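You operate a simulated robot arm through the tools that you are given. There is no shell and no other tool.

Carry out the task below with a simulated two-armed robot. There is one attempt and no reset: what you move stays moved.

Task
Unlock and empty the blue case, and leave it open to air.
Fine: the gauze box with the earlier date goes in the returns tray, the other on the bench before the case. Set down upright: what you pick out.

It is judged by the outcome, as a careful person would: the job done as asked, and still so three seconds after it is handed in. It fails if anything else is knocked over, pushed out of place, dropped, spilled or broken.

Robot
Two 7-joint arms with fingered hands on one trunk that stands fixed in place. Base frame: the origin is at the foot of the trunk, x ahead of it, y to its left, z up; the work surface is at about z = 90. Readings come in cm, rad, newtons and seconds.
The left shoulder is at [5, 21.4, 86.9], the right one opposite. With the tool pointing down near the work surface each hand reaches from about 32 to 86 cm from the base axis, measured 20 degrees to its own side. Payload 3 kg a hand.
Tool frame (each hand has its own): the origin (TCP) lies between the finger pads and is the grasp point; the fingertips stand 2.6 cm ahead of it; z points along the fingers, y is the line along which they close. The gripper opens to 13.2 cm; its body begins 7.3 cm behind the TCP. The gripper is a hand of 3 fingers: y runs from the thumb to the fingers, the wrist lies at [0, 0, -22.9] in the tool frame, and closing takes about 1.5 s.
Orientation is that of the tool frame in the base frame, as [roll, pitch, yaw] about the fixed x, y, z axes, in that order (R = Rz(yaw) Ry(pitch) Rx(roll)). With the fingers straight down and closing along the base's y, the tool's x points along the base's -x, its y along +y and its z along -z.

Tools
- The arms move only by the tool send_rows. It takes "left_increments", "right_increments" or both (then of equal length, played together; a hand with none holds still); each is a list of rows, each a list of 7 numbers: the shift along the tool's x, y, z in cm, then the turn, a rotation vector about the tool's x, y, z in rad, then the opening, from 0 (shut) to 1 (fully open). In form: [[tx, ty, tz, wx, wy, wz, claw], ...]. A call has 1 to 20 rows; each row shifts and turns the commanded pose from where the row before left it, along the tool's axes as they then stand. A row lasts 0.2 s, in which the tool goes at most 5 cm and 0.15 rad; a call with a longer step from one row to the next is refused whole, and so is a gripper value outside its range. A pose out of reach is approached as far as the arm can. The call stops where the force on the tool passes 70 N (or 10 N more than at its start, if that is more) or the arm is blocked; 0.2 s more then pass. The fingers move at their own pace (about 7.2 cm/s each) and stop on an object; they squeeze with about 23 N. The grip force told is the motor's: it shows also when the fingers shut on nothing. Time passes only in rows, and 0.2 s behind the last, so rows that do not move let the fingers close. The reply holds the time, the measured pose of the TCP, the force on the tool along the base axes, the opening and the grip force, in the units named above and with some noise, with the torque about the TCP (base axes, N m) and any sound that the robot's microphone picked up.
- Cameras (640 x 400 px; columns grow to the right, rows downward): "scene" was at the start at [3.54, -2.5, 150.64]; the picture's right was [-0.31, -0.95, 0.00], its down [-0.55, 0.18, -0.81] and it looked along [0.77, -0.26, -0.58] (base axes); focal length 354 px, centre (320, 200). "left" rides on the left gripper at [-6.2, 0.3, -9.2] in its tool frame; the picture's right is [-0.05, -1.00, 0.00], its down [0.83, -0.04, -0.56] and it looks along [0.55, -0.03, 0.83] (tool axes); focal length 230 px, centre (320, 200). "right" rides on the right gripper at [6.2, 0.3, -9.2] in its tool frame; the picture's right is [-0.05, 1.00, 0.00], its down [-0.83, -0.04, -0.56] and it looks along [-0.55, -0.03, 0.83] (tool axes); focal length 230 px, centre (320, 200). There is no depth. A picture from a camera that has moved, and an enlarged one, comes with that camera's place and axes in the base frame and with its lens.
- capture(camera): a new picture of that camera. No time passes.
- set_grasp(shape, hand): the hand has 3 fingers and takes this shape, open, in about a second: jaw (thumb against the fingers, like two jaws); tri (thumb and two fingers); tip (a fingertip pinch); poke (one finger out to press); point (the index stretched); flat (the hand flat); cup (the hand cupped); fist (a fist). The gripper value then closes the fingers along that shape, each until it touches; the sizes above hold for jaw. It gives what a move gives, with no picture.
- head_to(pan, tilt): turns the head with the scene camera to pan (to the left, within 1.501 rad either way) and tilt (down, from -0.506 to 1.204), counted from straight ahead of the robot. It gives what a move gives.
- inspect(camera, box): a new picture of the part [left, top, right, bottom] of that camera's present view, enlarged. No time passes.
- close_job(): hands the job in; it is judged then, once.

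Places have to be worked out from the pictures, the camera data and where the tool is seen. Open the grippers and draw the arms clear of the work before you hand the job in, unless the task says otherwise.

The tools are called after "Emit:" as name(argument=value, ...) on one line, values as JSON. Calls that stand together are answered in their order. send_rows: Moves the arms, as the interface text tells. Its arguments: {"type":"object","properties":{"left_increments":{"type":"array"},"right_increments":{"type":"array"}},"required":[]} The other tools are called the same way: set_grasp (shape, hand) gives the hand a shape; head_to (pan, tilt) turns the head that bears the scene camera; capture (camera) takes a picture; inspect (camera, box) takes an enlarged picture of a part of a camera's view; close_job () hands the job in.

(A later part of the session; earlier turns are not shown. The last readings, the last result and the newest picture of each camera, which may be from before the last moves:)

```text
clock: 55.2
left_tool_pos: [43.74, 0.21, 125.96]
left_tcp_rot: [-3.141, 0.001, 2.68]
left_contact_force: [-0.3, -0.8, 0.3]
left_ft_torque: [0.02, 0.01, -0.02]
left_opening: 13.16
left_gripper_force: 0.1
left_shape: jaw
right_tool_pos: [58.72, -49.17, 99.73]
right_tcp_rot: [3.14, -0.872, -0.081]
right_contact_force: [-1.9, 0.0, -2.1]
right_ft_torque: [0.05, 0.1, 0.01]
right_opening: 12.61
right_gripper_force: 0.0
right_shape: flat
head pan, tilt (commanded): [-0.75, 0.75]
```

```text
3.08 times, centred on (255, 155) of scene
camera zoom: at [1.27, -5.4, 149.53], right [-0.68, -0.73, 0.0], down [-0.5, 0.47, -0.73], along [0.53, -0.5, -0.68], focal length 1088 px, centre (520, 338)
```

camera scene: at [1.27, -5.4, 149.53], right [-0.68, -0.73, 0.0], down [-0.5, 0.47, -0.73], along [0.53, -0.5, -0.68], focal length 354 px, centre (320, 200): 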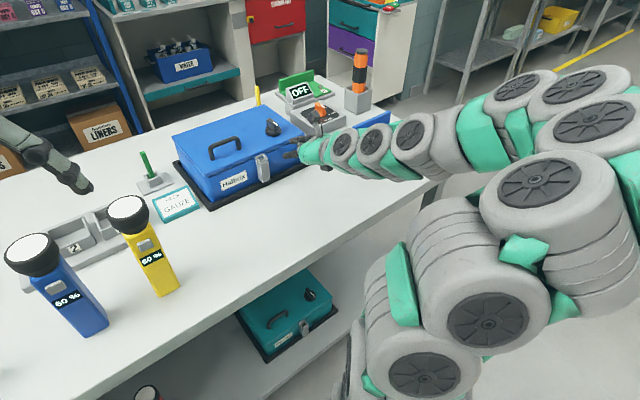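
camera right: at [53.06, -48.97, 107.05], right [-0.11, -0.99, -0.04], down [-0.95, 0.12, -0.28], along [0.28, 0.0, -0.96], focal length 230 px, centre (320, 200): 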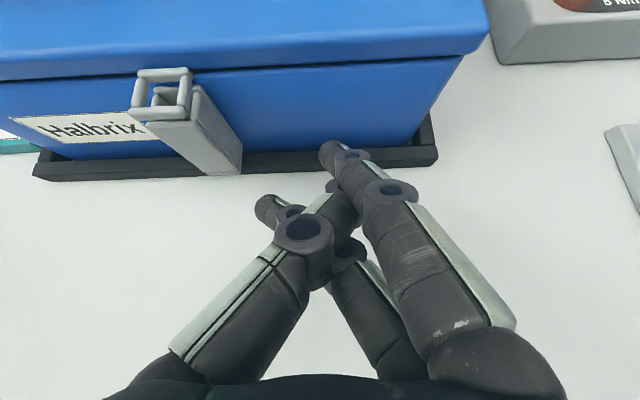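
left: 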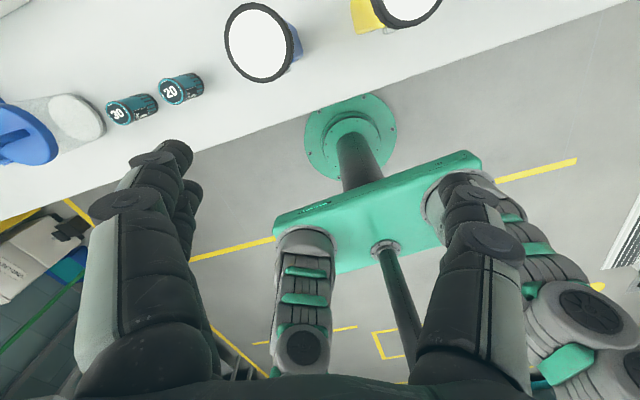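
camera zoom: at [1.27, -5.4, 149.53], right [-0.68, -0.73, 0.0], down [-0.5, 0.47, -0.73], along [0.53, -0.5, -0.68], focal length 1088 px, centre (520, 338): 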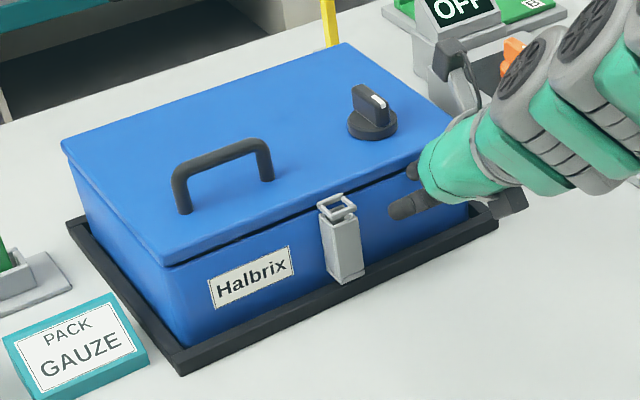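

Now −2 N downward load: the tip is bearing on the rim. I keep lifting another 0.8 cm.

Emit:
send_rows(right_increments=[[0.15, 0, -0.13, 0, 0, 0, 1], [0.15, 0, -0.13, 0, 0, 0, 1], [0.15, 0, -0.13, 0, 0, 0, 1], [0.15, 0, -0.13, 0, 0, 0, 1], [0, 0, 0, 0, 0, 0, 1]])

Emit:
inspect(camera="right", box=[240, 60, 440, 220])

Emit:
inspect(camera="scene", box=[170, 90, 340, 220])

```text
clock: 56.4
left_tool_pos: [43.55, 0.11, 126.01]
left_tcp_rot: [3.141, 0.0, 2.681]
left_contact_force: [0.8, 0.2, -0.2]
left_ft_torque: [-0.03, 0.04, 0.01]
left_opening: 13.17
left_gripper_force: 0.0
left_shape: jaw
right_tool_pos: [58.46, -49.25, 100.6]
right_tcp_rot: [3.14, -0.874, -0.078]
right_contact_force: [-7.5, 0.7, -1.4]
right_ft_torque: [0.04, 0.18, -0.03]
right_opening: 12.59
right_gripper_force: 0.0
right_shape: flat
head pan, tilt (commanded): [-0.75, 0.75]
```

```text
2.50 times, centred on (340, 140) of right
camera zoom: at [55.34, -49.32, 111.12], right [-0.11, -0.99, -0.04], down [-0.95, 0.12, -0.28], along [0.28, 0.0, -0.96], focal length 575 px, centre (270, 350)
```

zoom: 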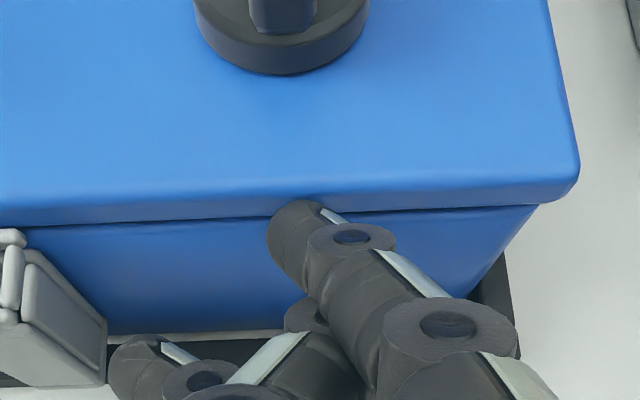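

```text
3.08 times, centred on (255, 155) of scene
camera zoom: at [1.26, -5.4, 149.53], right [-0.68, -0.73, 0.0], down [-0.5, 0.47, -0.73], along [0.53, -0.5, -0.68], focal length 1088 px, centre (520, 338)
```

zoom: 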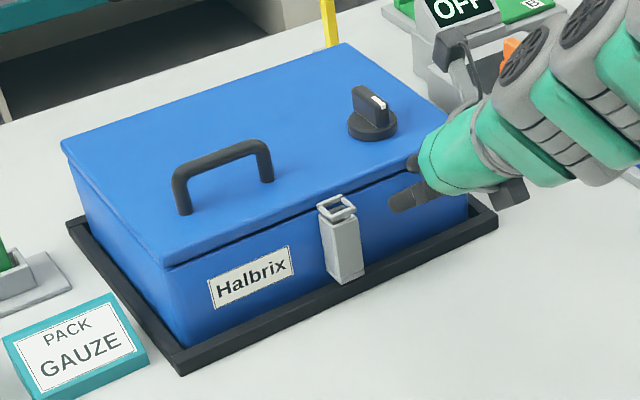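

The tip slid off — the rim overhang is only ~0.3 cm. Better: straddle the rim like a mouth — fingers above the lid, thumb at the rim's lower edge — pinch, and lift with the hand kept steady so the thumb works its way under. I back off, return to the fingers-up roll and set jaw.

Emit:
send_rows(right_increments=[[0.3, 0, -2.5, 0, 0, 0, 1], [0.76, 0, -3.25, 0, 0, 0, 1], [0.76, 0, -3.25, 0, 0, 0, 1], [0, 0, 0, 0, 0, -0.1428, 1], [0, 0, 0, 0, 0, -0.1428, 1], [0, 0, 0, 0, 0, -0.1428, 1], [0, 0, 0, 0, 0, -0.1428, 1], [0, 0, 0, 0, 0, -0.1428, 1], [0, 0, 0, 0, 0, -0.1428, 1], [0, 0, 0, 0, 0, -0.1428, 1], [0, 0, 0, 0, 0, -0.1428, 1], [0, 0, 0, 0, 0, -0.1428, 1], [0, 0, 0, 0, 0, -0.1428, 1], [0, 0, 0, 0, 0, -0.1428, 1], [0, 0, 0, 0, 0, 0, 1]])

Emit:
set_grasp(hand="right", shape="jaw")

Emit:
send_rows(right_increments=[[0, 0, 0, 0, 0, 0, 0.5], [0, 0, 0, 0, 0, 0, 0.5], [0, 0, 0, 0, 0, 0, 0.5], [0, 0, 0, 0, 0, 0, 0.5]])

Emit:
capture(camera="right")

Emit:
capture(camera="scene")

```text
clock: 59.6
left_tool_pos: [43.71, 0.1, 126.03]
left_tcp_rot: [3.142, 0.0, 2.681]
left_contact_force: [0.6, -0.5, 0.2]
left_ft_torque: [-0.01, 0.01, 0.0]
left_opening: 13.19
left_gripper_force: 0.1
left_shape: jaw
right_tool_pos: [52.93, -48.54, 107.82]
right_tcp_rot: [2.27, 0.005, 1.49]
right_contact_force: [0.0, 0.3, 0.0]
right_ft_torque: [0.0, 0.0, 0.0]
right_opening: 12.61
right_gripper_force: 0.0
right_shape: flat
head pan, tilt (commanded): [-0.75, 0.75]
```

```text
clock: 60.5
left_tool_pos: [43.61, 0.12, 126.02]
left_tcp_rot: [3.141, 0.0, 2.681]
left_contact_force: [0.1, -0.2, 0.0]
left_ft_torque: [-0.03, 0.01, 0.02]
left_opening: 13.16
left_gripper_force: 0.0
left_shape: jaw
right_tool_pos: [52.87, -48.45, 107.8]
right_tcp_rot: [2.27, 0.002, 1.491]
right_contact_force: [0.4, -0.7, -0.4]
right_ft_torque: [-0.02, -0.01, -0.02]
right_opening: 13.2
right_gripper_force: 0.0
right_shape: jaw
head pan, tilt (commanded): [-0.75, 0.75]
```

```text
clock: 61.5
left_tool_pos: [43.67, 0.16, 125.96]
left_tcp_rot: [3.141, 0.0, 2.68]
left_contact_force: [-0.3, 0.7, 0.5]
left_ft_torque: [0.0, 0.01, -0.07]
left_opening: 13.18
left_gripper_force: 0.1
left_shape: jaw
right_tool_pos: [52.81, -48.71, 107.91]
right_tcp_rot: [2.267, 0.002, 1.488]
right_contact_force: [0.2, -0.4, 0.6]
right_ft_torque: [-0.01, -0.03, -0.05]
right_opening: 6.68
right_gripper_force: 0.0
right_shape: jaw
head pan, tilt (commanded): [-0.75, 0.75]
```

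```text
taken
camera right: at [46.47, -41.96, 113.9], right [0.64, -0.1, 0.77], down [-0.52, -0.79, 0.32], along [0.57, -0.6, -0.56], focal length 230 px, centre (320, 200)
```

right: 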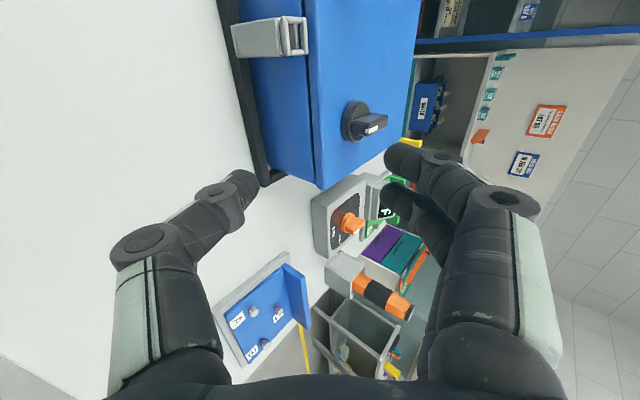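

```text
taken
camera scene: at [1.27, -5.4, 149.53], right [-0.68, -0.73, 0.0], down [-0.5, 0.47, -0.73], along [0.53, -0.5, -0.68], focal length 354 px, centre (320, 200)
```

scene: 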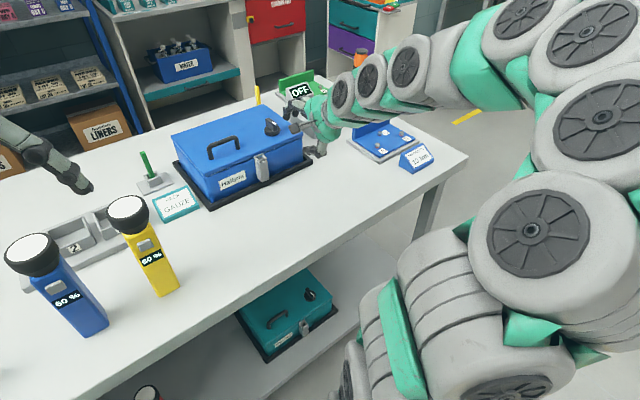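

Pose is right (40° below horizontal, fingers up). I shift left to the gap between knob and ring (y≈−46.2) and advance along the hand's axis, stopping 3 cm short to check alignment.

Emit:
send_rows(right_increments=[[1.62, -0.37, 0, 0, 0, 0, 0.5], [1.62, -0.37, 0, 0, 0, 0, 0.5], [0, 0, 3, 0, 0, 0, 0.5], [0, 0, 3, 0, 0, 0, 0.5], [0, 0, 3, 0, 0, 0, 0.5], [0, 0, 0, 0, 0, 0, 0.5]])

Emit:
capture(camera="right")

Emit:
inspect(camera="scene", box=[170, 80, 340, 220])

```text
clock: 62.9
left_tool_pos: [43.58, 0.16, 125.99]
left_tcp_rot: [-3.141, -0.001, 2.68]
left_contact_force: [-0.8, -0.2, 0.5]
left_ft_torque: [-0.03, 0.02, 0.02]
left_opening: 13.21
left_gripper_force: 0.1
left_shape: jaw
right_tool_pos: [59.41, -45.97, 101.44]
right_tcp_rot: [2.267, 0.003, 1.488]
right_contact_force: [-0.3, 0.0, -0.1]
right_ft_torque: [0.0, 0.0, -0.01]
right_opening: 6.66
right_gripper_force: 0.0
right_shape: jaw
head pan, tilt (commanded): [-0.75, 0.75]
```

```text
taken
camera right: at [53.0, -39.41, 107.48], right [0.63, -0.1, 0.77], down [-0.52, -0.79, 0.32], along [0.57, -0.6, -0.56], focal length 230 px, centre (320, 200)
```

right: 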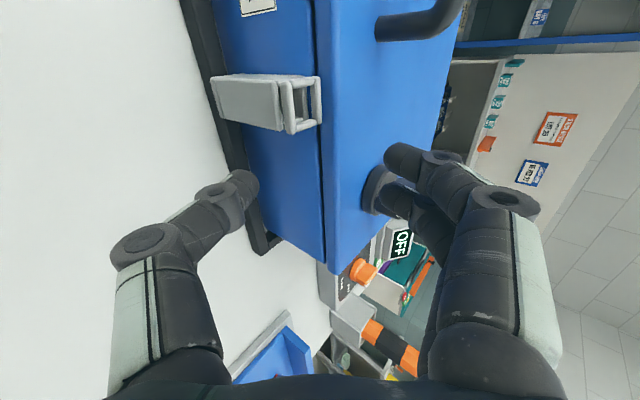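

```text
2.86 times, centred on (255, 150) of scene
camera zoom: at [1.27, -5.4, 149.53], right [-0.68, -0.73, 0.0], down [-0.5, 0.47, -0.73], along [0.53, -0.5, -0.68], focal length 1010 px, centre (506, 343)
```

zoom: 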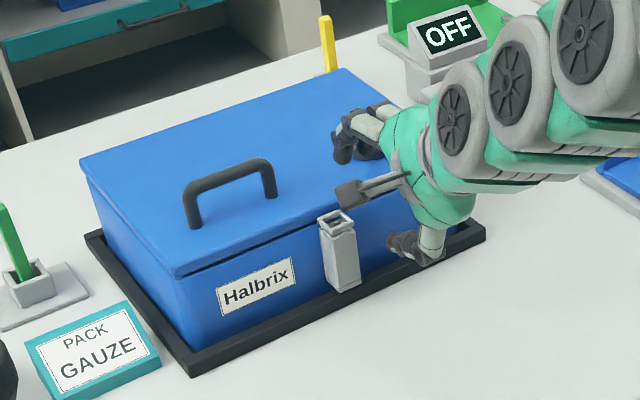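

Close now. I zoom in to check the clearance between the lower finger and the knob.

Emit:
inspect(camera="right", box=[200, 60, 480, 280])

Emit:
inspect(camera="scene", box=[260, 100, 330, 180])

```text
1.82 times, centred on (340, 170) of right
camera zoom: at [53.0, -39.41, 107.48], right [0.63, -0.1, 0.77], down [-0.52, -0.79, 0.32], along [0.57, -0.6, -0.56], focal length 418 px, centre (284, 254)
```

zoom: 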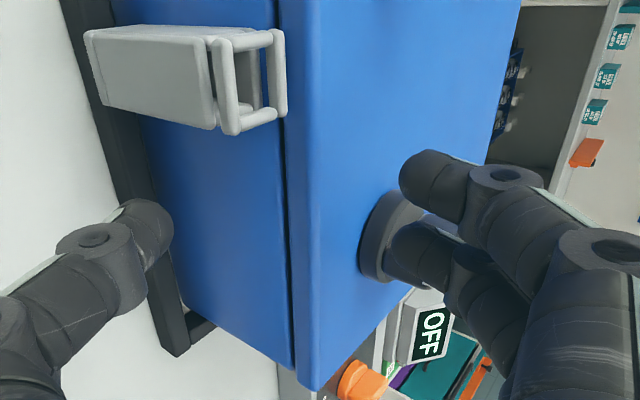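

```text
5.00 times, centred on (295, 140) of scene
camera zoom: at [1.27, -5.4, 149.53], right [-0.68, -0.73, 0.0], down [-0.5, 0.47, -0.73], along [0.53, -0.5, -0.68], focal length 1767 px, centre (445, 500)
```

zoom: 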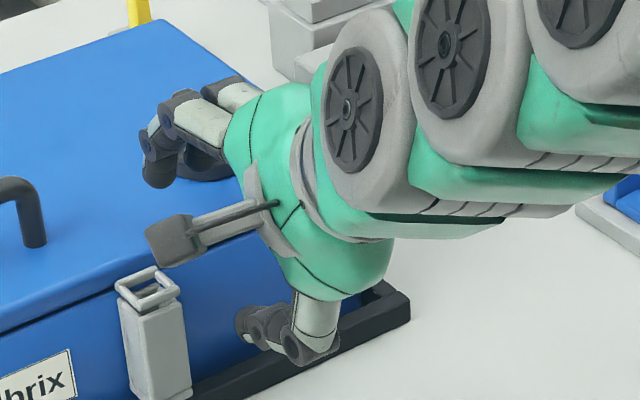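

Clearance is adequate; I nudge 0.3 cm left and advance the remaining 3.1 cm so the rim sits between thumb and fingers.

Emit:
send_rows(right_increments=[[0.3, 0, 1.0, 0, 0, 0, 0.5], [0, 0, 1.0, 0, 0, 0, 0.5], [0, 0, 1.1, 0, 0, 0, 0.5], [0, 0, 0, 0, 0, 0, 0.5]])

Emit:
inspect(camera="right", box=[200, 60, 480, 280])

Emit:
inspect(camera="scene", box=[230, 100, 330, 200])

```text
clock: 63.9
left_tool_pos: [43.63, 0.18, 125.95]
left_tcp_rot: [3.141, -0.001, 2.68]
left_contact_force: [0.1, 0.0, -0.6]
left_ft_torque: [0.0, -0.02, -0.01]
left_opening: 13.19
left_gripper_force: 0.0
left_shape: jaw
right_tool_pos: [61.84, -45.54, 99.61]
right_tcp_rot: [2.267, 0.001, 1.489]
right_contact_force: [-0.5, -0.6, 0.2]
right_ft_torque: [0.03, 0.0, -0.01]
right_opening: 6.69
right_gripper_force: 0.0
right_shape: jaw
head pan, tilt (commanded): [-0.75, 0.75]
```

```text
1.82 times, centred on (340, 170) of right
camera zoom: at [55.43, -39.02, 105.67], right [0.63, -0.1, 0.77], down [-0.52, -0.79, 0.32], along [0.57, -0.6, -0.56], focal length 418 px, centre (284, 254)
```

zoom: 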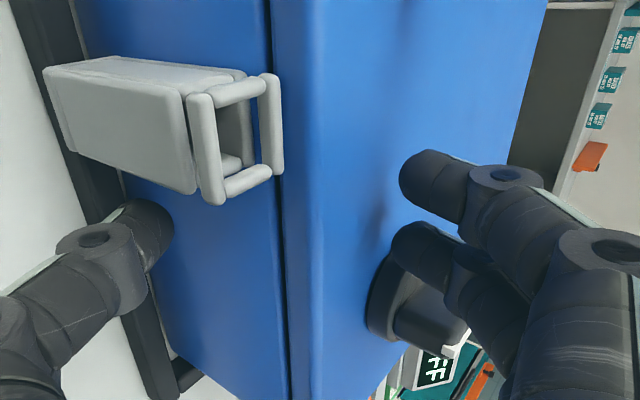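

```text
4.00 times, centred on (280, 150) of scene
camera zoom: at [1.27, -5.4, 149.53], right [-0.68, -0.73, 0.0], down [-0.5, 0.47, -0.73], along [0.53, -0.5, -0.68], focal length 1414 px, centre (480, 400)
```

zoom: 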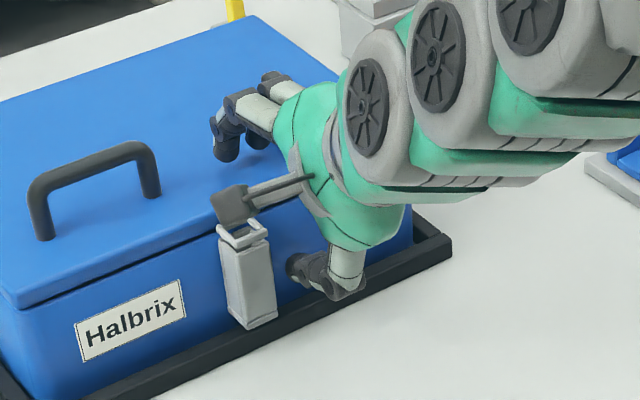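

Everything straddles the rim. Because tips reach further as they close, I back off 0.7 cm along the axis before closing on the rim.

Emit:
send_rows(right_increments=[[0, 0, -0.7, 0, 0, 0, 0.5], [0, 0, 0, 0, 0, 0, 0.3], [0, 0, 0, 0, 0, 0, 0.2], [0, 0, 0, 0, 0, 0, 0.1], [0, 0, 0, 0, 0, 0, 0.0], [0, 0, 0, 0, 0, 0, 0.0], [0, 0, 0, 0, 0, 0, 0.0]])

Emit:
inspect(camera="right", box=[200, 60, 480, 280])

Emit:
inspect(camera="scene", box=[230, 100, 330, 200])

```text
clock: 65.5
left_tool_pos: [43.5, 0.21, 125.99]
left_tcp_rot: [3.141, -0.001, 2.682]
left_contact_force: [0.3, -0.6, 0.1]
left_ft_torque: [0.02, 0.03, -0.02]
left_opening: 13.2
left_gripper_force: 0.1
left_shape: jaw
right_tool_pos: [61.2, -45.76, 100.09]
right_tcp_rot: [2.267, 0.003, 1.488]
right_contact_force: [-14.4, 2.4, 14.8]
right_ft_torque: [0.0, -0.16, -0.03]
right_opening: 2.05
right_gripper_force: 22.6
right_shape: jaw
head pan, tilt (commanded): [-0.75, 0.75]
```

```text
1.82 times, centred on (340, 170) of right
camera zoom: at [54.86, -39.09, 106.1], right [0.63, -0.1, 0.77], down [-0.52, -0.79, 0.32], along [0.57, -0.6, -0.56], focal length 418 px, centre (284, 254)
```

zoom: 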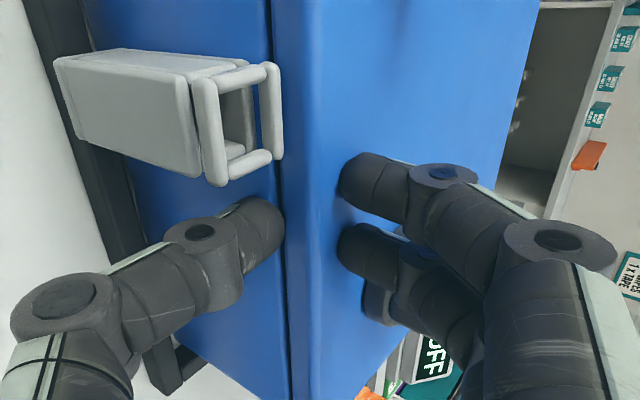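

```text
4.00 times, centred on (280, 150) of scene
camera zoom: at [1.23, -5.38, 149.53], right [-0.68, -0.73, 0.0], down [-0.5, 0.47, -0.73], along [0.53, -0.5, -0.68], focal length 1414 px, centre (480, 400)
```

zoom: 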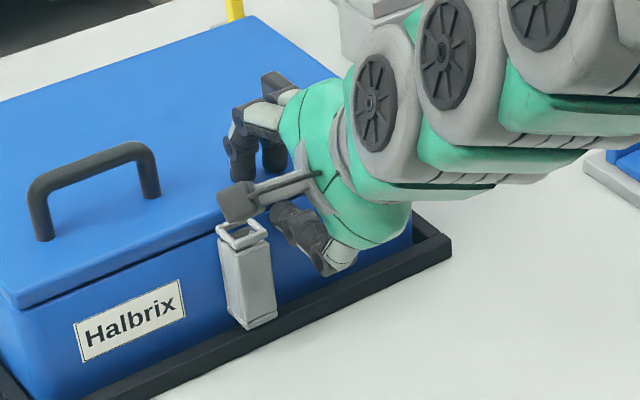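

Thumb is right at the seam and the fingers rest on the lid top. I lift in small steps to let the thumb catch the rim.

Emit:
send_rows(right_increments=[[0, 0.23, -0.19, 0, 0, 0, 0.0], [0, 0.23, -0.19, 0, 0, 0, 0.0], [0, 0.23, -0.19, 0, 0, 0, 0.0], [0, 0, 0, 0, 0, 0, 0.0]])

Emit:
inspect(camera="right", box=[200, 60, 480, 280])

Emit:
inspect(camera="scene", box=[170, 80, 340, 220])

```text
clock: 66.5
left_tool_pos: [43.6, 0.27, 126.01]
left_tcp_rot: [-3.141, 0.0, 2.68]
left_contact_force: [0.0, 0.3, -0.7]
left_ft_torque: [0.04, -0.02, -0.03]
left_opening: 13.18
left_gripper_force: 0.1
left_shape: jaw
right_tool_pos: [61.28, -45.73, 100.91]
right_tcp_rot: [2.267, 0.001, 1.489]
right_contact_force: [-14.7, 1.4, 2.2]
right_ft_torque: [0.0, 0.27, -0.04]
right_opening: 1.56
right_gripper_force: 23.2
right_shape: jaw
head pan, tilt (commanded): [-0.75, 0.75]
```

```text
1.82 times, centred on (340, 170) of right
camera zoom: at [54.86, -39.09, 106.89], right [0.64, -0.1, 0.76], down [-0.52, -0.79, 0.32], along [0.57, -0.6, -0.56], focal length 418 px, centre (284, 254)
```

zoom: 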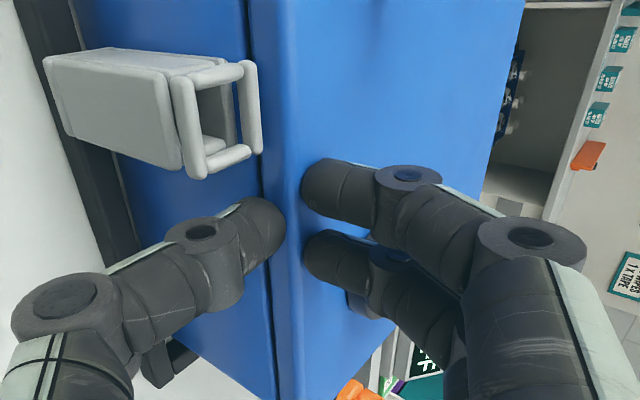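

```text
2.86 times, centred on (255, 150) of scene
camera zoom: at [1.24, -5.4, 149.53], right [-0.68, -0.73, 0.0], down [-0.5, 0.47, -0.73], along [0.53, -0.5, -0.68], focal length 1010 px, centre (506, 343)
```

zoom: 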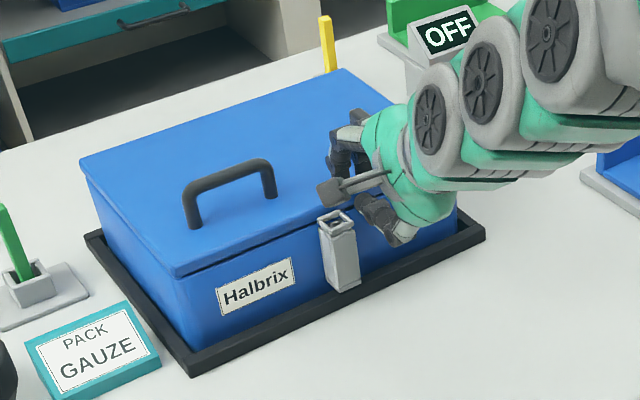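

The thumb is now against the rim's front and fingers on top, pinching the lid edge. I continue lifting 1 cm to see if the lid comes.

Emit:
send_rows(right_increments=[[0, 0.23, -0.19, 0, 0, 0, 0.0], [0, 0.23, -0.19, 0, 0, 0, 0.0], [0, 0.23, -0.19, 0, 0, 0, 0.0], [0, 0, 0, 0, 0, 0, 0.0]])

Emit:
inspect(camera="right", box=[200, 60, 480, 280])

Emit:
inspect(camera="scene", box=[170, 80, 340, 220])

```text
clock: 67.5
left_tool_pos: [43.66, 0.19, 125.95]
left_tcp_rot: [-3.141, 0.0, 2.682]
left_contact_force: [-0.3, 0.6, 0.4]
left_ft_torque: [0.0, 0.03, 0.02]
left_opening: 13.18
left_gripper_force: 0.0
left_shape: jaw
right_tool_pos: [61.38, -45.71, 101.54]
right_tcp_rot: [2.269, 0.001, 1.491]
right_contact_force: [-12.5, 5.5, 0.8]
right_ft_torque: [0.09, 0.17, 0.07]
right_opening: 1.42
right_gripper_force: 23.6
right_shape: jaw
head pan, tilt (commanded): [-0.75, 0.75]
```

```text
1.82 times, centred on (340, 170) of right
camera zoom: at [54.97, -39.12, 107.74], right [0.64, -0.1, 0.77], down [-0.52, -0.79, 0.32], along [0.57, -0.6, -0.56], focal length 418 px, centre (284, 254)
```

zoom: 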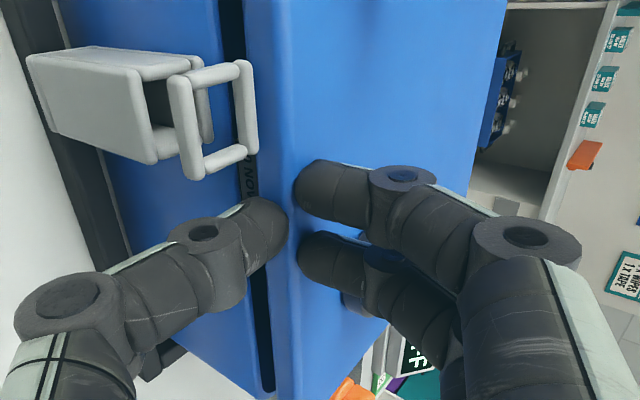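

```text
2.86 times, centred on (255, 150) of scene
camera zoom: at [1.25, -5.39, 149.53], right [-0.68, -0.73, 0.0], down [-0.5, 0.47, -0.73], along [0.54, -0.5, -0.68], focal length 1010 px, centre (506, 343)
```

zoom: 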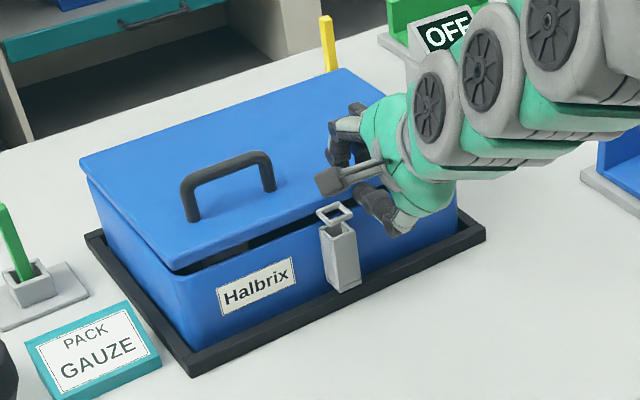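

The lid is rising with the pinch. I continue along the hinge arc to about 0.16 rad, keeping the hand's orientation.

Emit:
send_rows(right_increments=[[0, 0.5, -0.34, 0, 0, 0, 0.0], [0, 0.5, -0.34, 0, 0, 0, 0.0], [0, 0.52, -0.31, 0, 0, 0, 0.0], [0, 0.52, -0.31, 0, 0, 0, 0.0], [0, 0, 0, 0, 0, 0, 0.0]])

Emit:
inspect(camera="right", box=[200, 60, 480, 280])

Emit:
inspect(camera="scene", box=[170, 60, 340, 220])

```text
clock: 68.7
left_tool_pos: [43.57, 0.26, 125.91]
left_tcp_rot: [3.141, 0.0, 2.681]
left_contact_force: [0.5, 0.0, 0.1]
left_ft_torque: [0.0, -0.01, 0.0]
left_opening: 13.18
left_gripper_force: 0.0
left_shape: jaw
right_tool_pos: [61.74, -45.82, 104.2]
right_tcp_rot: [2.268, 0.002, 1.489]
right_contact_force: [-15.6, 10.0, 2.1]
right_ft_torque: [0.14, 0.21, 0.12]
right_opening: 1.43
right_gripper_force: 23.1
right_shape: jaw
head pan, tilt (commanded): [-0.75, 0.75]
```

```text
1.82 times, centred on (340, 170) of right
camera zoom: at [55.33, -39.22, 110.2], right [0.63, -0.1, 0.77], down [-0.52, -0.79, 0.32], along [0.57, -0.6, -0.56], focal length 418 px, centre (284, 254)
```

zoom: 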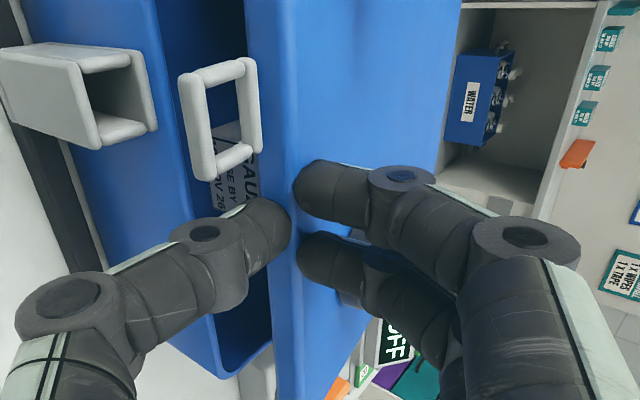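

```text
2.50 times, centred on (255, 140) of scene
camera zoom: at [1.24, -5.38, 149.53], right [-0.68, -0.73, 0.0], down [-0.5, 0.47, -0.73], along [0.54, -0.5, -0.68], focal length 884 px, centre (482, 350)
```

zoom: 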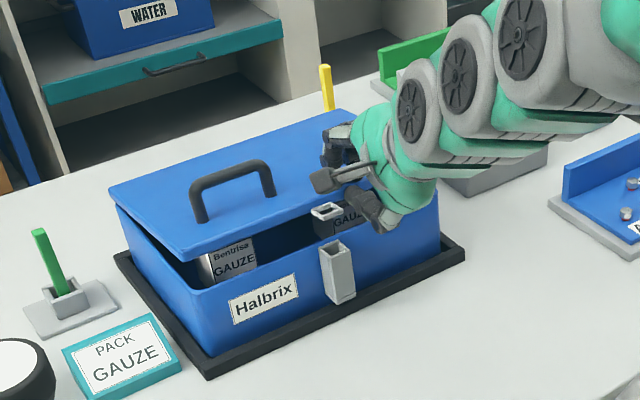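

Lid is at ~0.17 rad with both gauze boxes visible. Side force suggests slight misalignment; I ease back and left a touch and continue the arc to ~0.34 rad.

Emit:
send_rows(right_increments=[[0.1, 0.47, -0.34, 0, 0, 0, 0.0], [0.05, 0.53, -0.3, 0, 0, 0, 0.0], [0, 0.54, -0.26, 0, 0, 0, 0.0], [0, 0.55, -0.24, 0, 0, 0, 0.0], [0, 0.57, -0.22, 0, 0, 0, 0.0], [0, 0.57, -0.21, 0, 0, 0, 0.0], [0, 0, 0, 0, 0, 0, 0.0]])

Emit:
inspect(camera="right", box=[200, 60, 480, 280])

Emit:
inspect(camera="scene", box=[170, 60, 340, 220])

```text
clock: 70.3
left_tool_pos: [43.57, 0.19, 125.98]
left_tcp_rot: [-3.141, -0.001, 2.679]
left_contact_force: [0.0, 0.4, -0.2]
left_ft_torque: [0.02, 0.01, 0.0]
left_opening: 13.2
left_gripper_force: 0.1
left_shape: jaw
right_tool_pos: [62.6, -45.75, 107.61]
right_tcp_rot: [2.268, 0.001, 1.488]
right_contact_force: [-11.3, -10.9, 1.7]
right_ft_torque: [-0.11, 0.23, -0.19]
right_opening: 1.44
right_gripper_force: 23.3
right_shape: jaw
head pan, tilt (commanded): [-0.75, 0.75]
```

```text
1.82 times, centred on (340, 170) of right
camera zoom: at [56.19, -39.12, 113.78], right [0.63, -0.1, 0.77], down [-0.52, -0.79, 0.32], along [0.57, -0.6, -0.55], focal length 418 px, centre (284, 254)
```

zoom: 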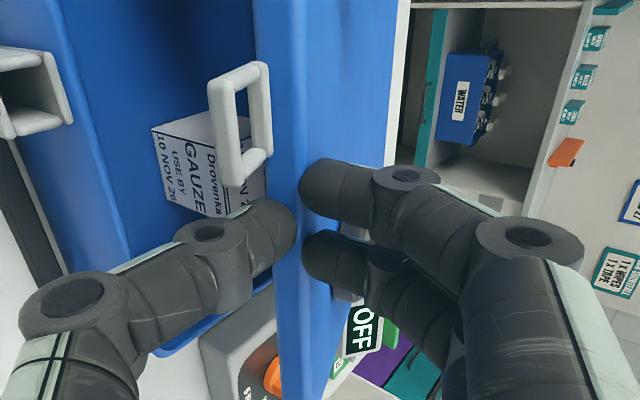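

```text
2.50 times, centred on (255, 140) of scene
camera zoom: at [1.25, -5.42, 149.53], right [-0.68, -0.73, 0.0], down [-0.5, 0.47, -0.73], along [0.53, -0.5, -0.68], focal length 884 px, centre (482, 350)
```

zoom: 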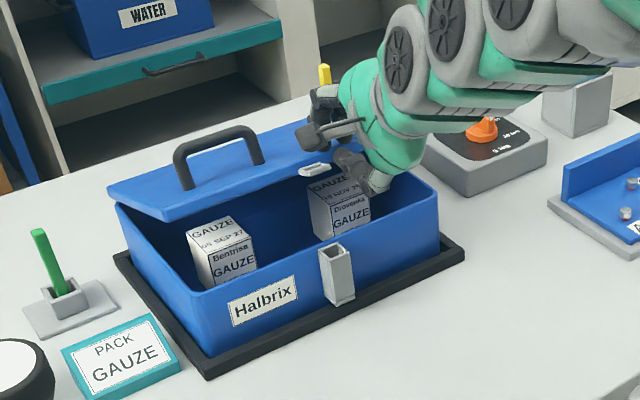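

The lid is at about 0.35 rad and well held. I correct sideways slightly and continue the arc to about 0.7 rad (lid then parallel to the hand).

Emit:
send_rows(right_increments=[[-0.08, 0.65, -0.28, 0, 0, 0, 0.0], [0, 0.71, -0.21, 0, 0, 0, 0.0], [0, 0.69, -0.15, 0, 0, 0, 0.0], [0, 0.69, -0.15, 0, 0, 0, 0.0], [0, 0.7, -0.1, 0, 0, 0, 0.0], [0, 0.7, -0.1, 0, 0, 0, 0.0], [0, 0.7, -0.06, 0, 0, 0, 0.0], [0, 0.7, -0.05, 0, 0, 0, 0.0], [0, 0, 0, 0, 0, 0, 0.0]])

Emit:
inspect(camera="right", box=[200, 60, 480, 280])

Emit:
capture(camera="scene")

```text
clock: 72.3
left_tool_pos: [43.57, 0.2, 126.02]
left_tcp_rot: [3.141, 0.0, 2.681]
left_contact_force: [-0.3, 0.1, -0.8]
left_ft_torque: [-0.01, 0.0, 0.0]
left_opening: 13.18
left_gripper_force: 0.1
left_shape: jaw
right_tool_pos: [65.18, -46.05, 112.67]
right_tcp_rot: [2.268, 0.001, 1.49]
right_contact_force: [-4.3, 3.3, 1.5]
right_ft_torque: [0.04, 0.04, 0.04]
right_opening: 1.37
right_gripper_force: 23.2
right_shape: jaw
head pan, tilt (commanded): [-0.75, 0.75]
```

```text
1.82 times, centred on (340, 170) of right
camera zoom: at [58.73, -39.4, 118.72], right [0.64, -0.1, 0.77], down [-0.52, -0.79, 0.32], along [0.57, -0.6, -0.56], focal length 418 px, centre (284, 254)
```

zoom: 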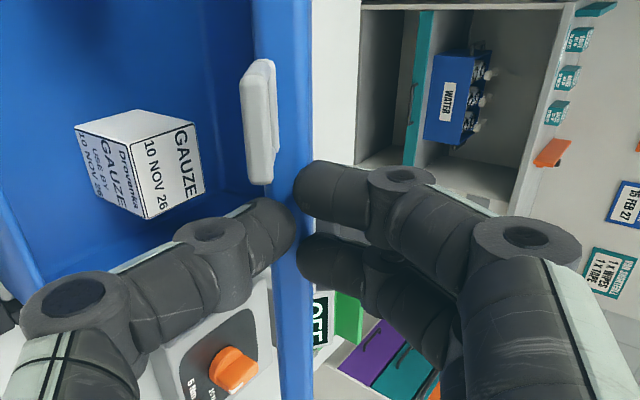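

```text
taken
camera scene: at [1.26, -5.4, 149.53], right [-0.68, -0.73, 0.0], down [-0.5, 0.47, -0.73], along [0.53, -0.5, -0.68], focal length 354 px, centre (320, 200)
```

scene: 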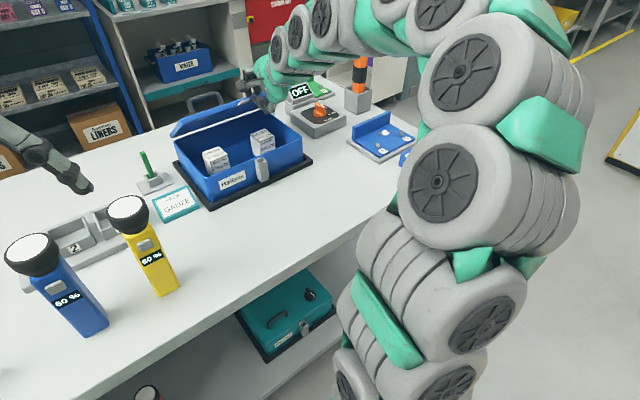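

The lid stands at about 39° and both boxes are clearly visible (right: 10 NOV 26; left: SEP 27). I relax the squeeze slightly and slide the hand 2 cm further along the lid so the thumb sits well underneath.

Emit:
send_rows(right_increments=[[0, 0, 0, 0, 0, 0, 0.11], [0, 0, 0.4, 0, 0, 0, 0.11], [0, 0, 0.5, 0, 0, 0, 0.11], [0, 0, 0.5, 0, 0, 0, 0.11], [0, 0, 0.5, 0, 0, 0, 0.11], [0, 0, 0, 0, 0, 0, 0.11]])

Emit:
inspect(camera="right", box=[200, 60, 480, 280])

Emit:
inspect(camera="scene", box=[160, 50, 340, 220])

```text
clock: 73.7
left_tool_pos: [43.7, 0.18, 125.9]
left_tcp_rot: [-3.14, 0.001, 2.68]
left_contact_force: [-0.4, 0.5, -0.2]
left_ft_torque: [-0.02, 0.01, 0.0]
left_opening: 13.18
left_gripper_force: 0.0
left_shape: jaw
right_tool_pos: [66.73, -46.11, 111.31]
right_tcp_rot: [2.268, 0.001, 1.489]
right_contact_force: [-14.1, -1.6, 8.6]
right_ft_torque: [-0.04, 0.21, -0.03]
right_opening: 1.61
right_gripper_force: 0.1
right_shape: jaw
head pan, tilt (commanded): [-0.75, 0.75]
```

```text
1.82 times, centred on (340, 170) of right
camera zoom: at [60.35, -39.56, 117.4], right [0.63, -0.1, 0.77], down [-0.52, -0.79, 0.32], along [0.57, -0.6, -0.56], focal length 418 px, centre (284, 254)
```

zoom: 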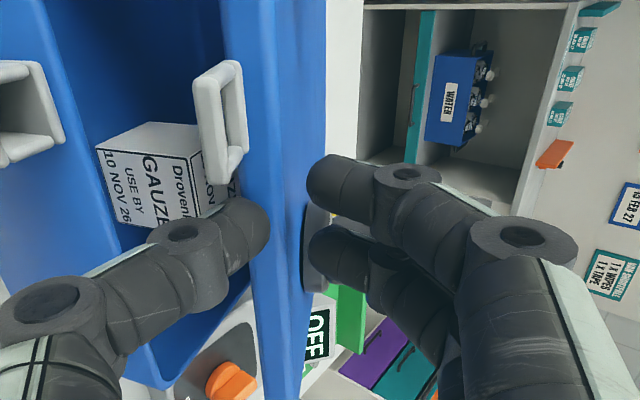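

```text
2.35 times, centred on (250, 135) of scene
camera zoom: at [1.23, -5.4, 149.53], right [-0.68, -0.73, 0.0], down [-0.5, 0.47, -0.73], along [0.53, -0.5, -0.68], focal length 832 px, centre (485, 353)
```

zoom: 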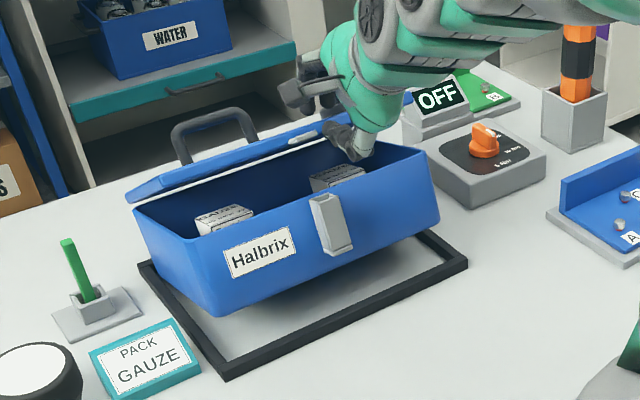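

Pushing toward the hinge has tipped the case back off its frame, so I back out along the same line slowly to let it settle.

Emit:
send_rows(right_increments=[[0, 0, -0.3, 0, 0, 0, 0.11], [0, 0, -0.3, 0, 0, 0, 0.11], [0, 0, -0.3, 0, 0, 0, 0.11], [0, 0, -0.3, 0, 0, 0, 0.11], [0, 0, 0, 0, 0, 0, 0.11]])

Emit:
inspect(camera="right", box=[200, 60, 480, 280])

Emit:
inspect(camera="scene", box=[160, 50, 340, 220])

```text
clock: 74.9
left_tool_pos: [43.66, 0.19, 125.93]
left_tcp_rot: [3.141, 0.001, 2.681]
left_contact_force: [0.4, 0.9, 1.1]
left_ft_torque: [0.02, 0.0, 0.0]
left_opening: 13.21
left_gripper_force: 0.0
left_shape: jaw
right_tool_pos: [65.8, -46.07, 112.02]
right_tcp_rot: [2.269, 0.0, 1.491]
right_contact_force: [-11.6, 6.0, 5.6]
right_ft_torque: [0.17, 0.29, 0.06]
right_opening: 1.62
right_gripper_force: 0.1
right_shape: jaw
head pan, tilt (commanded): [-0.75, 0.75]
```

```text
1.82 times, centred on (340, 170) of right
camera zoom: at [59.43, -39.47, 118.23], right [0.64, -0.1, 0.77], down [-0.52, -0.79, 0.32], along [0.57, -0.6, -0.56], focal length 418 px, centre (284, 254)
```

zoom: 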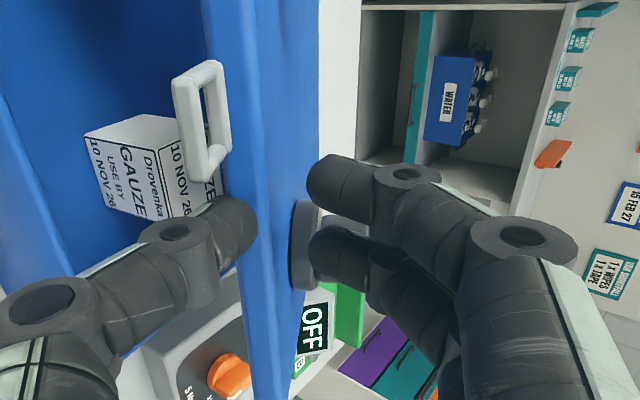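

```text
2.35 times, centred on (250, 135) of scene
camera zoom: at [1.24, -5.39, 149.53], right [-0.68, -0.73, 0.0], down [-0.5, 0.46, -0.73], along [0.54, -0.5, -0.68], focal length 832 px, centre (485, 353)
```

zoom: 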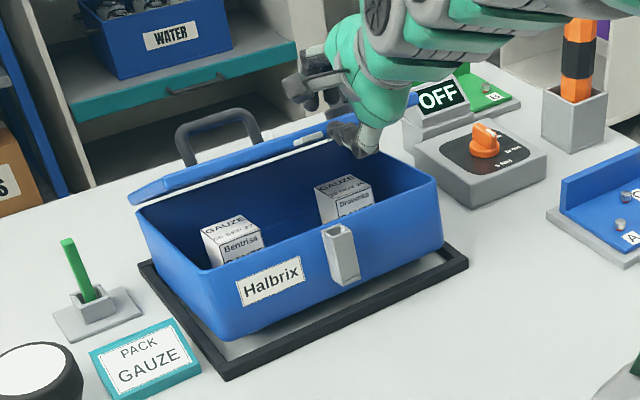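

The case is lowering back into its frame with the boxes still upright. I keep backing off.

Emit:
send_rows(right_increments=[[0, 0, -0.3, 0, 0, 0, 0.11], [0, 0, -0.3, 0, 0, 0, 0.11], [0, 0, 0, 0, 0, 0, 0.11]])

Emit:
inspect(camera="right", box=[200, 60, 480, 280])

Emit:
inspect(camera="scene", box=[160, 50, 340, 220])

```text
clock: 75.7
left_tool_pos: [43.66, 0.14, 126.05]
left_tcp_rot: [3.141, -0.001, 2.68]
left_contact_force: [-0.6, -0.4, 0.5]
left_ft_torque: [0.02, -0.01, 0.03]
left_opening: 13.19
left_gripper_force: 0.0
left_shape: jaw
right_tool_pos: [65.39, -46.1, 112.52]
right_tcp_rot: [2.267, 0.002, 1.489]
right_contact_force: [-12.5, 3.5, 6.1]
right_ft_torque: [0.07, 0.35, 0.05]
right_opening: 1.64
right_gripper_force: 0.1
right_shape: jaw
head pan, tilt (commanded): [-0.75, 0.75]
```

```text
1.82 times, centred on (340, 170) of right
camera zoom: at [58.95, -39.45, 118.59], right [0.63, -0.1, 0.77], down [-0.52, -0.79, 0.32], along [0.57, -0.6, -0.56], focal length 418 px, centre (284, 254)
```

zoom: 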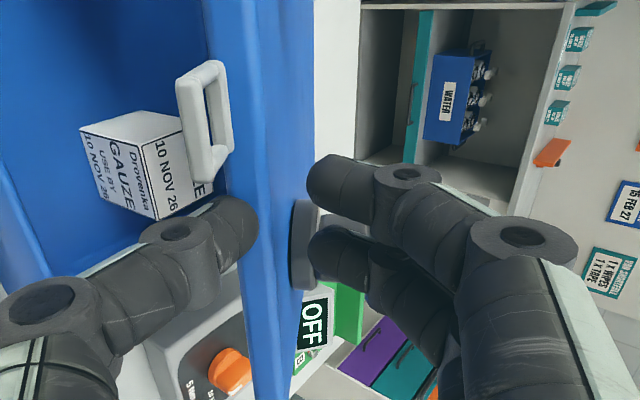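

```text
2.35 times, centred on (250, 135) of scene
camera zoom: at [1.23, -5.39, 149.53], right [-0.68, -0.73, 0.0], down [-0.5, 0.47, -0.73], along [0.54, -0.5, -0.68], focal length 832 px, centre (485, 353)
```

zoom: 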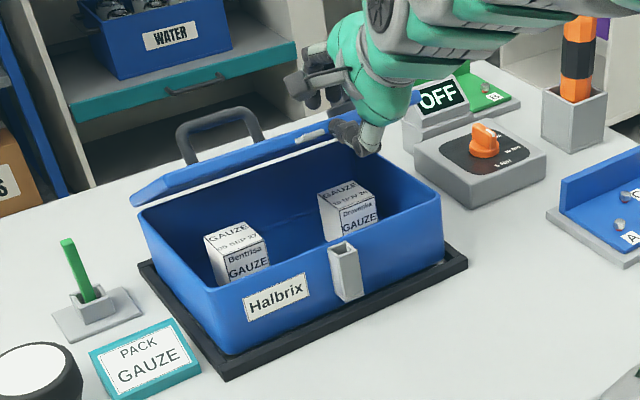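

Nearly seated. A further 0.4 cm back.

Emit:
send_rows(right_increments=[[0, 0, -0.2, 0, 0, 0, 0.11], [0, 0, -0.2, 0, 0, 0, 0.11], [0, 0, -0.2, 0, 0, 0, 0.11], [0, 0, 0, 0, 0, 0, 0.11]])

Emit:
inspect(camera="right", box=[200, 60, 480, 280])

Emit:
inspect(camera="scene", box=[160, 50, 340, 220])

```text
clock: 76.7
left_tool_pos: [43.51, 0.12, 125.8]
left_tcp_rot: [3.141, 0.001, 2.681]
left_contact_force: [0.3, 0.2, 0.4]
left_ft_torque: [0.0, -0.01, 0.01]
left_opening: 13.19
left_gripper_force: 0.1
left_shape: jaw
right_tool_pos: [64.83, -46.12, 112.84]
right_tcp_rot: [2.268, 0.0, 1.491]
right_contact_force: [-0.3, 0.3, -1.0]
right_ft_torque: [-0.02, -0.01, 0.01]
right_opening: 1.46
right_gripper_force: 0.0
right_shape: jaw
head pan, tilt (commanded): [-0.75, 0.75]
```

```text
1.82 times, centred on (340, 170) of right
camera zoom: at [58.48, -39.4, 118.99], right [0.64, -0.1, 0.77], down [-0.52, -0.79, 0.32], along [0.57, -0.6, -0.56], focal length 418 px, centre (284, 254)
```

zoom: 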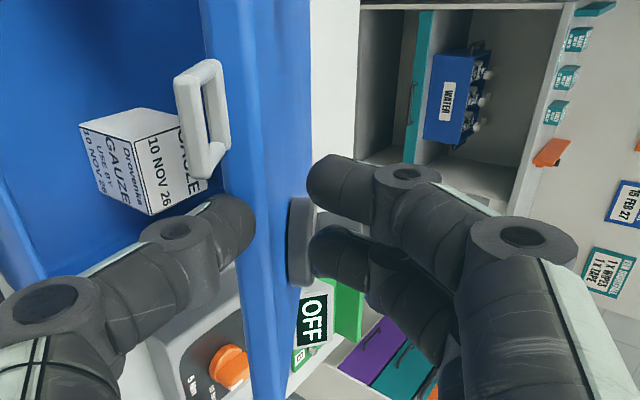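

```text
2.35 times, centred on (250, 135) of scene
camera zoom: at [1.27, -5.4, 149.53], right [-0.68, -0.73, 0.0], down [-0.5, 0.47, -0.73], along [0.54, -0.5, -0.68], focal length 832 px, centre (485, 353)
```

zoom: 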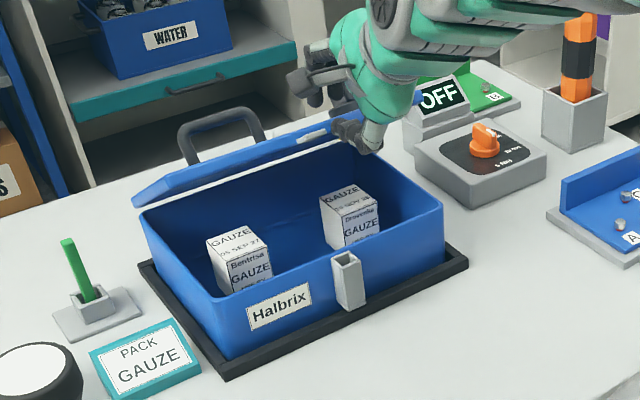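

The case is back in its frame, boxes upright, and the lid rests lightly (1 N) on the thumb. I now open the hand while shifting it so the thumb stays in place and only the upper fingers lift clear.

Emit:
send_rows(right_increments=[[0, 0.45, 0, 0, 0, 0, 0.178], [0, 0.45, 0, 0, 0, 0, 0.246], [0, 0.45, 0, 0, 0, 0, 0.314], [0, 0.45, 0, 0, 0, 0, 0.382], [0, 0, 0, 0, 0, 0, 0.382]])

Emit:
inspect(camera="right", box=[200, 60, 480, 280])

Emit:
inspect(camera="scene", box=[160, 50, 340, 220])

```text
clock: 77.9
left_tool_pos: [43.63, 0.22, 126.01]
left_tcp_rot: [-3.141, 0.0, 2.682]
left_contact_force: [-0.1, 0.4, -1.1]
left_ft_torque: [0.02, 0.0, 0.02]
left_opening: 13.2
left_gripper_force: 0.0
left_shape: jaw
right_tool_pos: [66.04, -46.14, 114.37]
right_tcp_rot: [2.268, 0.002, 1.488]
right_contact_force: [-6.1, -0.3, 1.3]
right_ft_torque: [-0.08, 0.3, -0.04]
right_opening: 5.25
right_gripper_force: 0.0
right_shape: jaw
head pan, tilt (commanded): [-0.75, 0.75]
```

```text
1.82 times, centred on (340, 170) of right
camera zoom: at [59.69, -39.51, 120.45], right [0.63, -0.1, 0.77], down [-0.52, -0.79, 0.32], along [0.57, -0.6, -0.56], focal length 418 px, centre (284, 254)
```

zoom: 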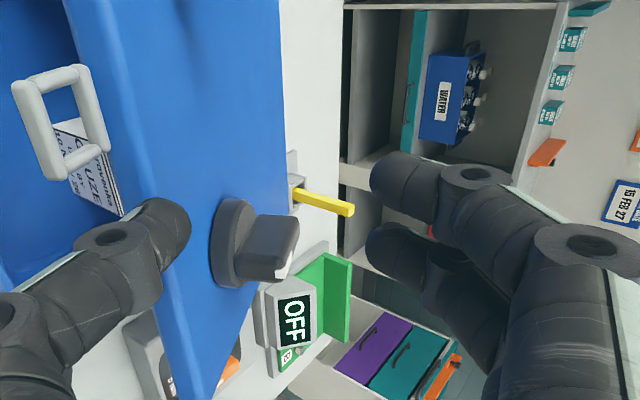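

```text
2.35 times, centred on (250, 135) of scene
camera zoom: at [1.26, -5.4, 149.53], right [-0.68, -0.73, 0.0], down [-0.5, 0.47, -0.73], along [0.53, -0.5, -0.68], focal length 832 px, centre (485, 353)
```

zoom: 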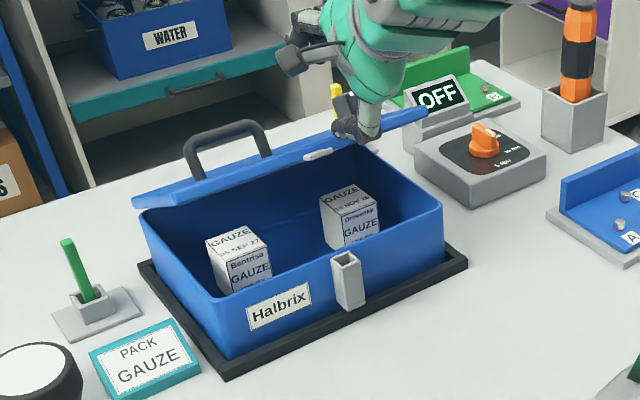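

With the hand open, the thumb is only bearing on the rim's front corner, not under it. I close again with the reverse motion to re-pinch the lid edge firmly.

Emit:
send_rows(right_increments=[[0, -0.45, 0, 0, 0, 0, 0.314], [0, -0.45, 0, 0, 0, 0, 0.246], [0, -0.45, 0, 0, 0, 0, 0.178], [0, -0.45, 0, 0, 0, 0, 0.11], [0, 0, 0, 0, 0, 0, 0.0], [0, 0, 0, 0, 0, 0, 0.0], [0, 0, 0, 0, 0, 0, 0.0]])

Emit:
inspect(camera="right", box=[200, 60, 480, 280])

Emit:
inspect(camera="scene", box=[160, 50, 340, 220])

```text
clock: 79.5
left_tool_pos: [43.67, 0.15, 125.97]
left_tcp_rot: [-3.141, -0.001, 2.682]
left_contact_force: [1.6, -1.0, -0.6]
left_ft_torque: [0.03, 0.0, -0.01]
left_opening: 13.18
left_gripper_force: 0.0
left_shape: jaw
right_tool_pos: [64.92, -45.96, 112.93]
right_tcp_rot: [2.268, 0.002, 1.49]
right_contact_force: [-0.7, -0.3, -0.9]
right_ft_torque: [0.01, 0.02, 0.04]
right_opening: 0.07
right_gripper_force: 22.5
right_shape: jaw
head pan, tilt (commanded): [-0.75, 0.75]
```

```text
1.82 times, centred on (340, 170) of right
camera zoom: at [58.57, -39.32, 119.02], right [0.64, -0.1, 0.77], down [-0.52, -0.79, 0.32], along [0.57, -0.6, -0.56], focal length 418 px, centre (284, 254)
```

zoom: 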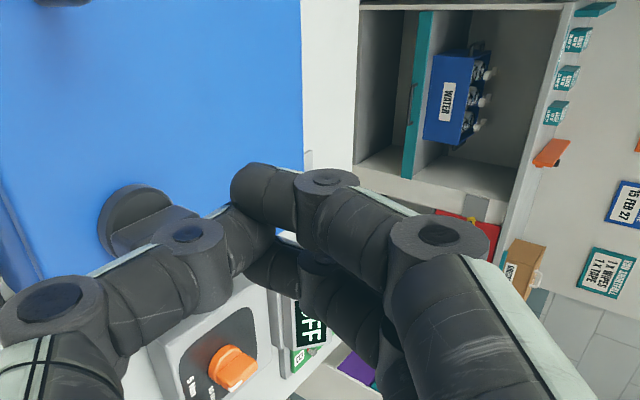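

```text
2.35 times, centred on (250, 135) of scene
camera zoom: at [1.27, -5.4, 149.53], right [-0.68, -0.73, 0.0], down [-0.5, 0.47, -0.73], along [0.54, -0.5, -0.68], focal length 832 px, centre (485, 353)
```

zoom: 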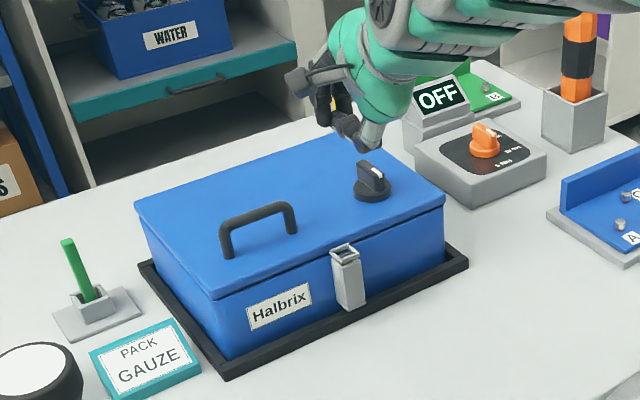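

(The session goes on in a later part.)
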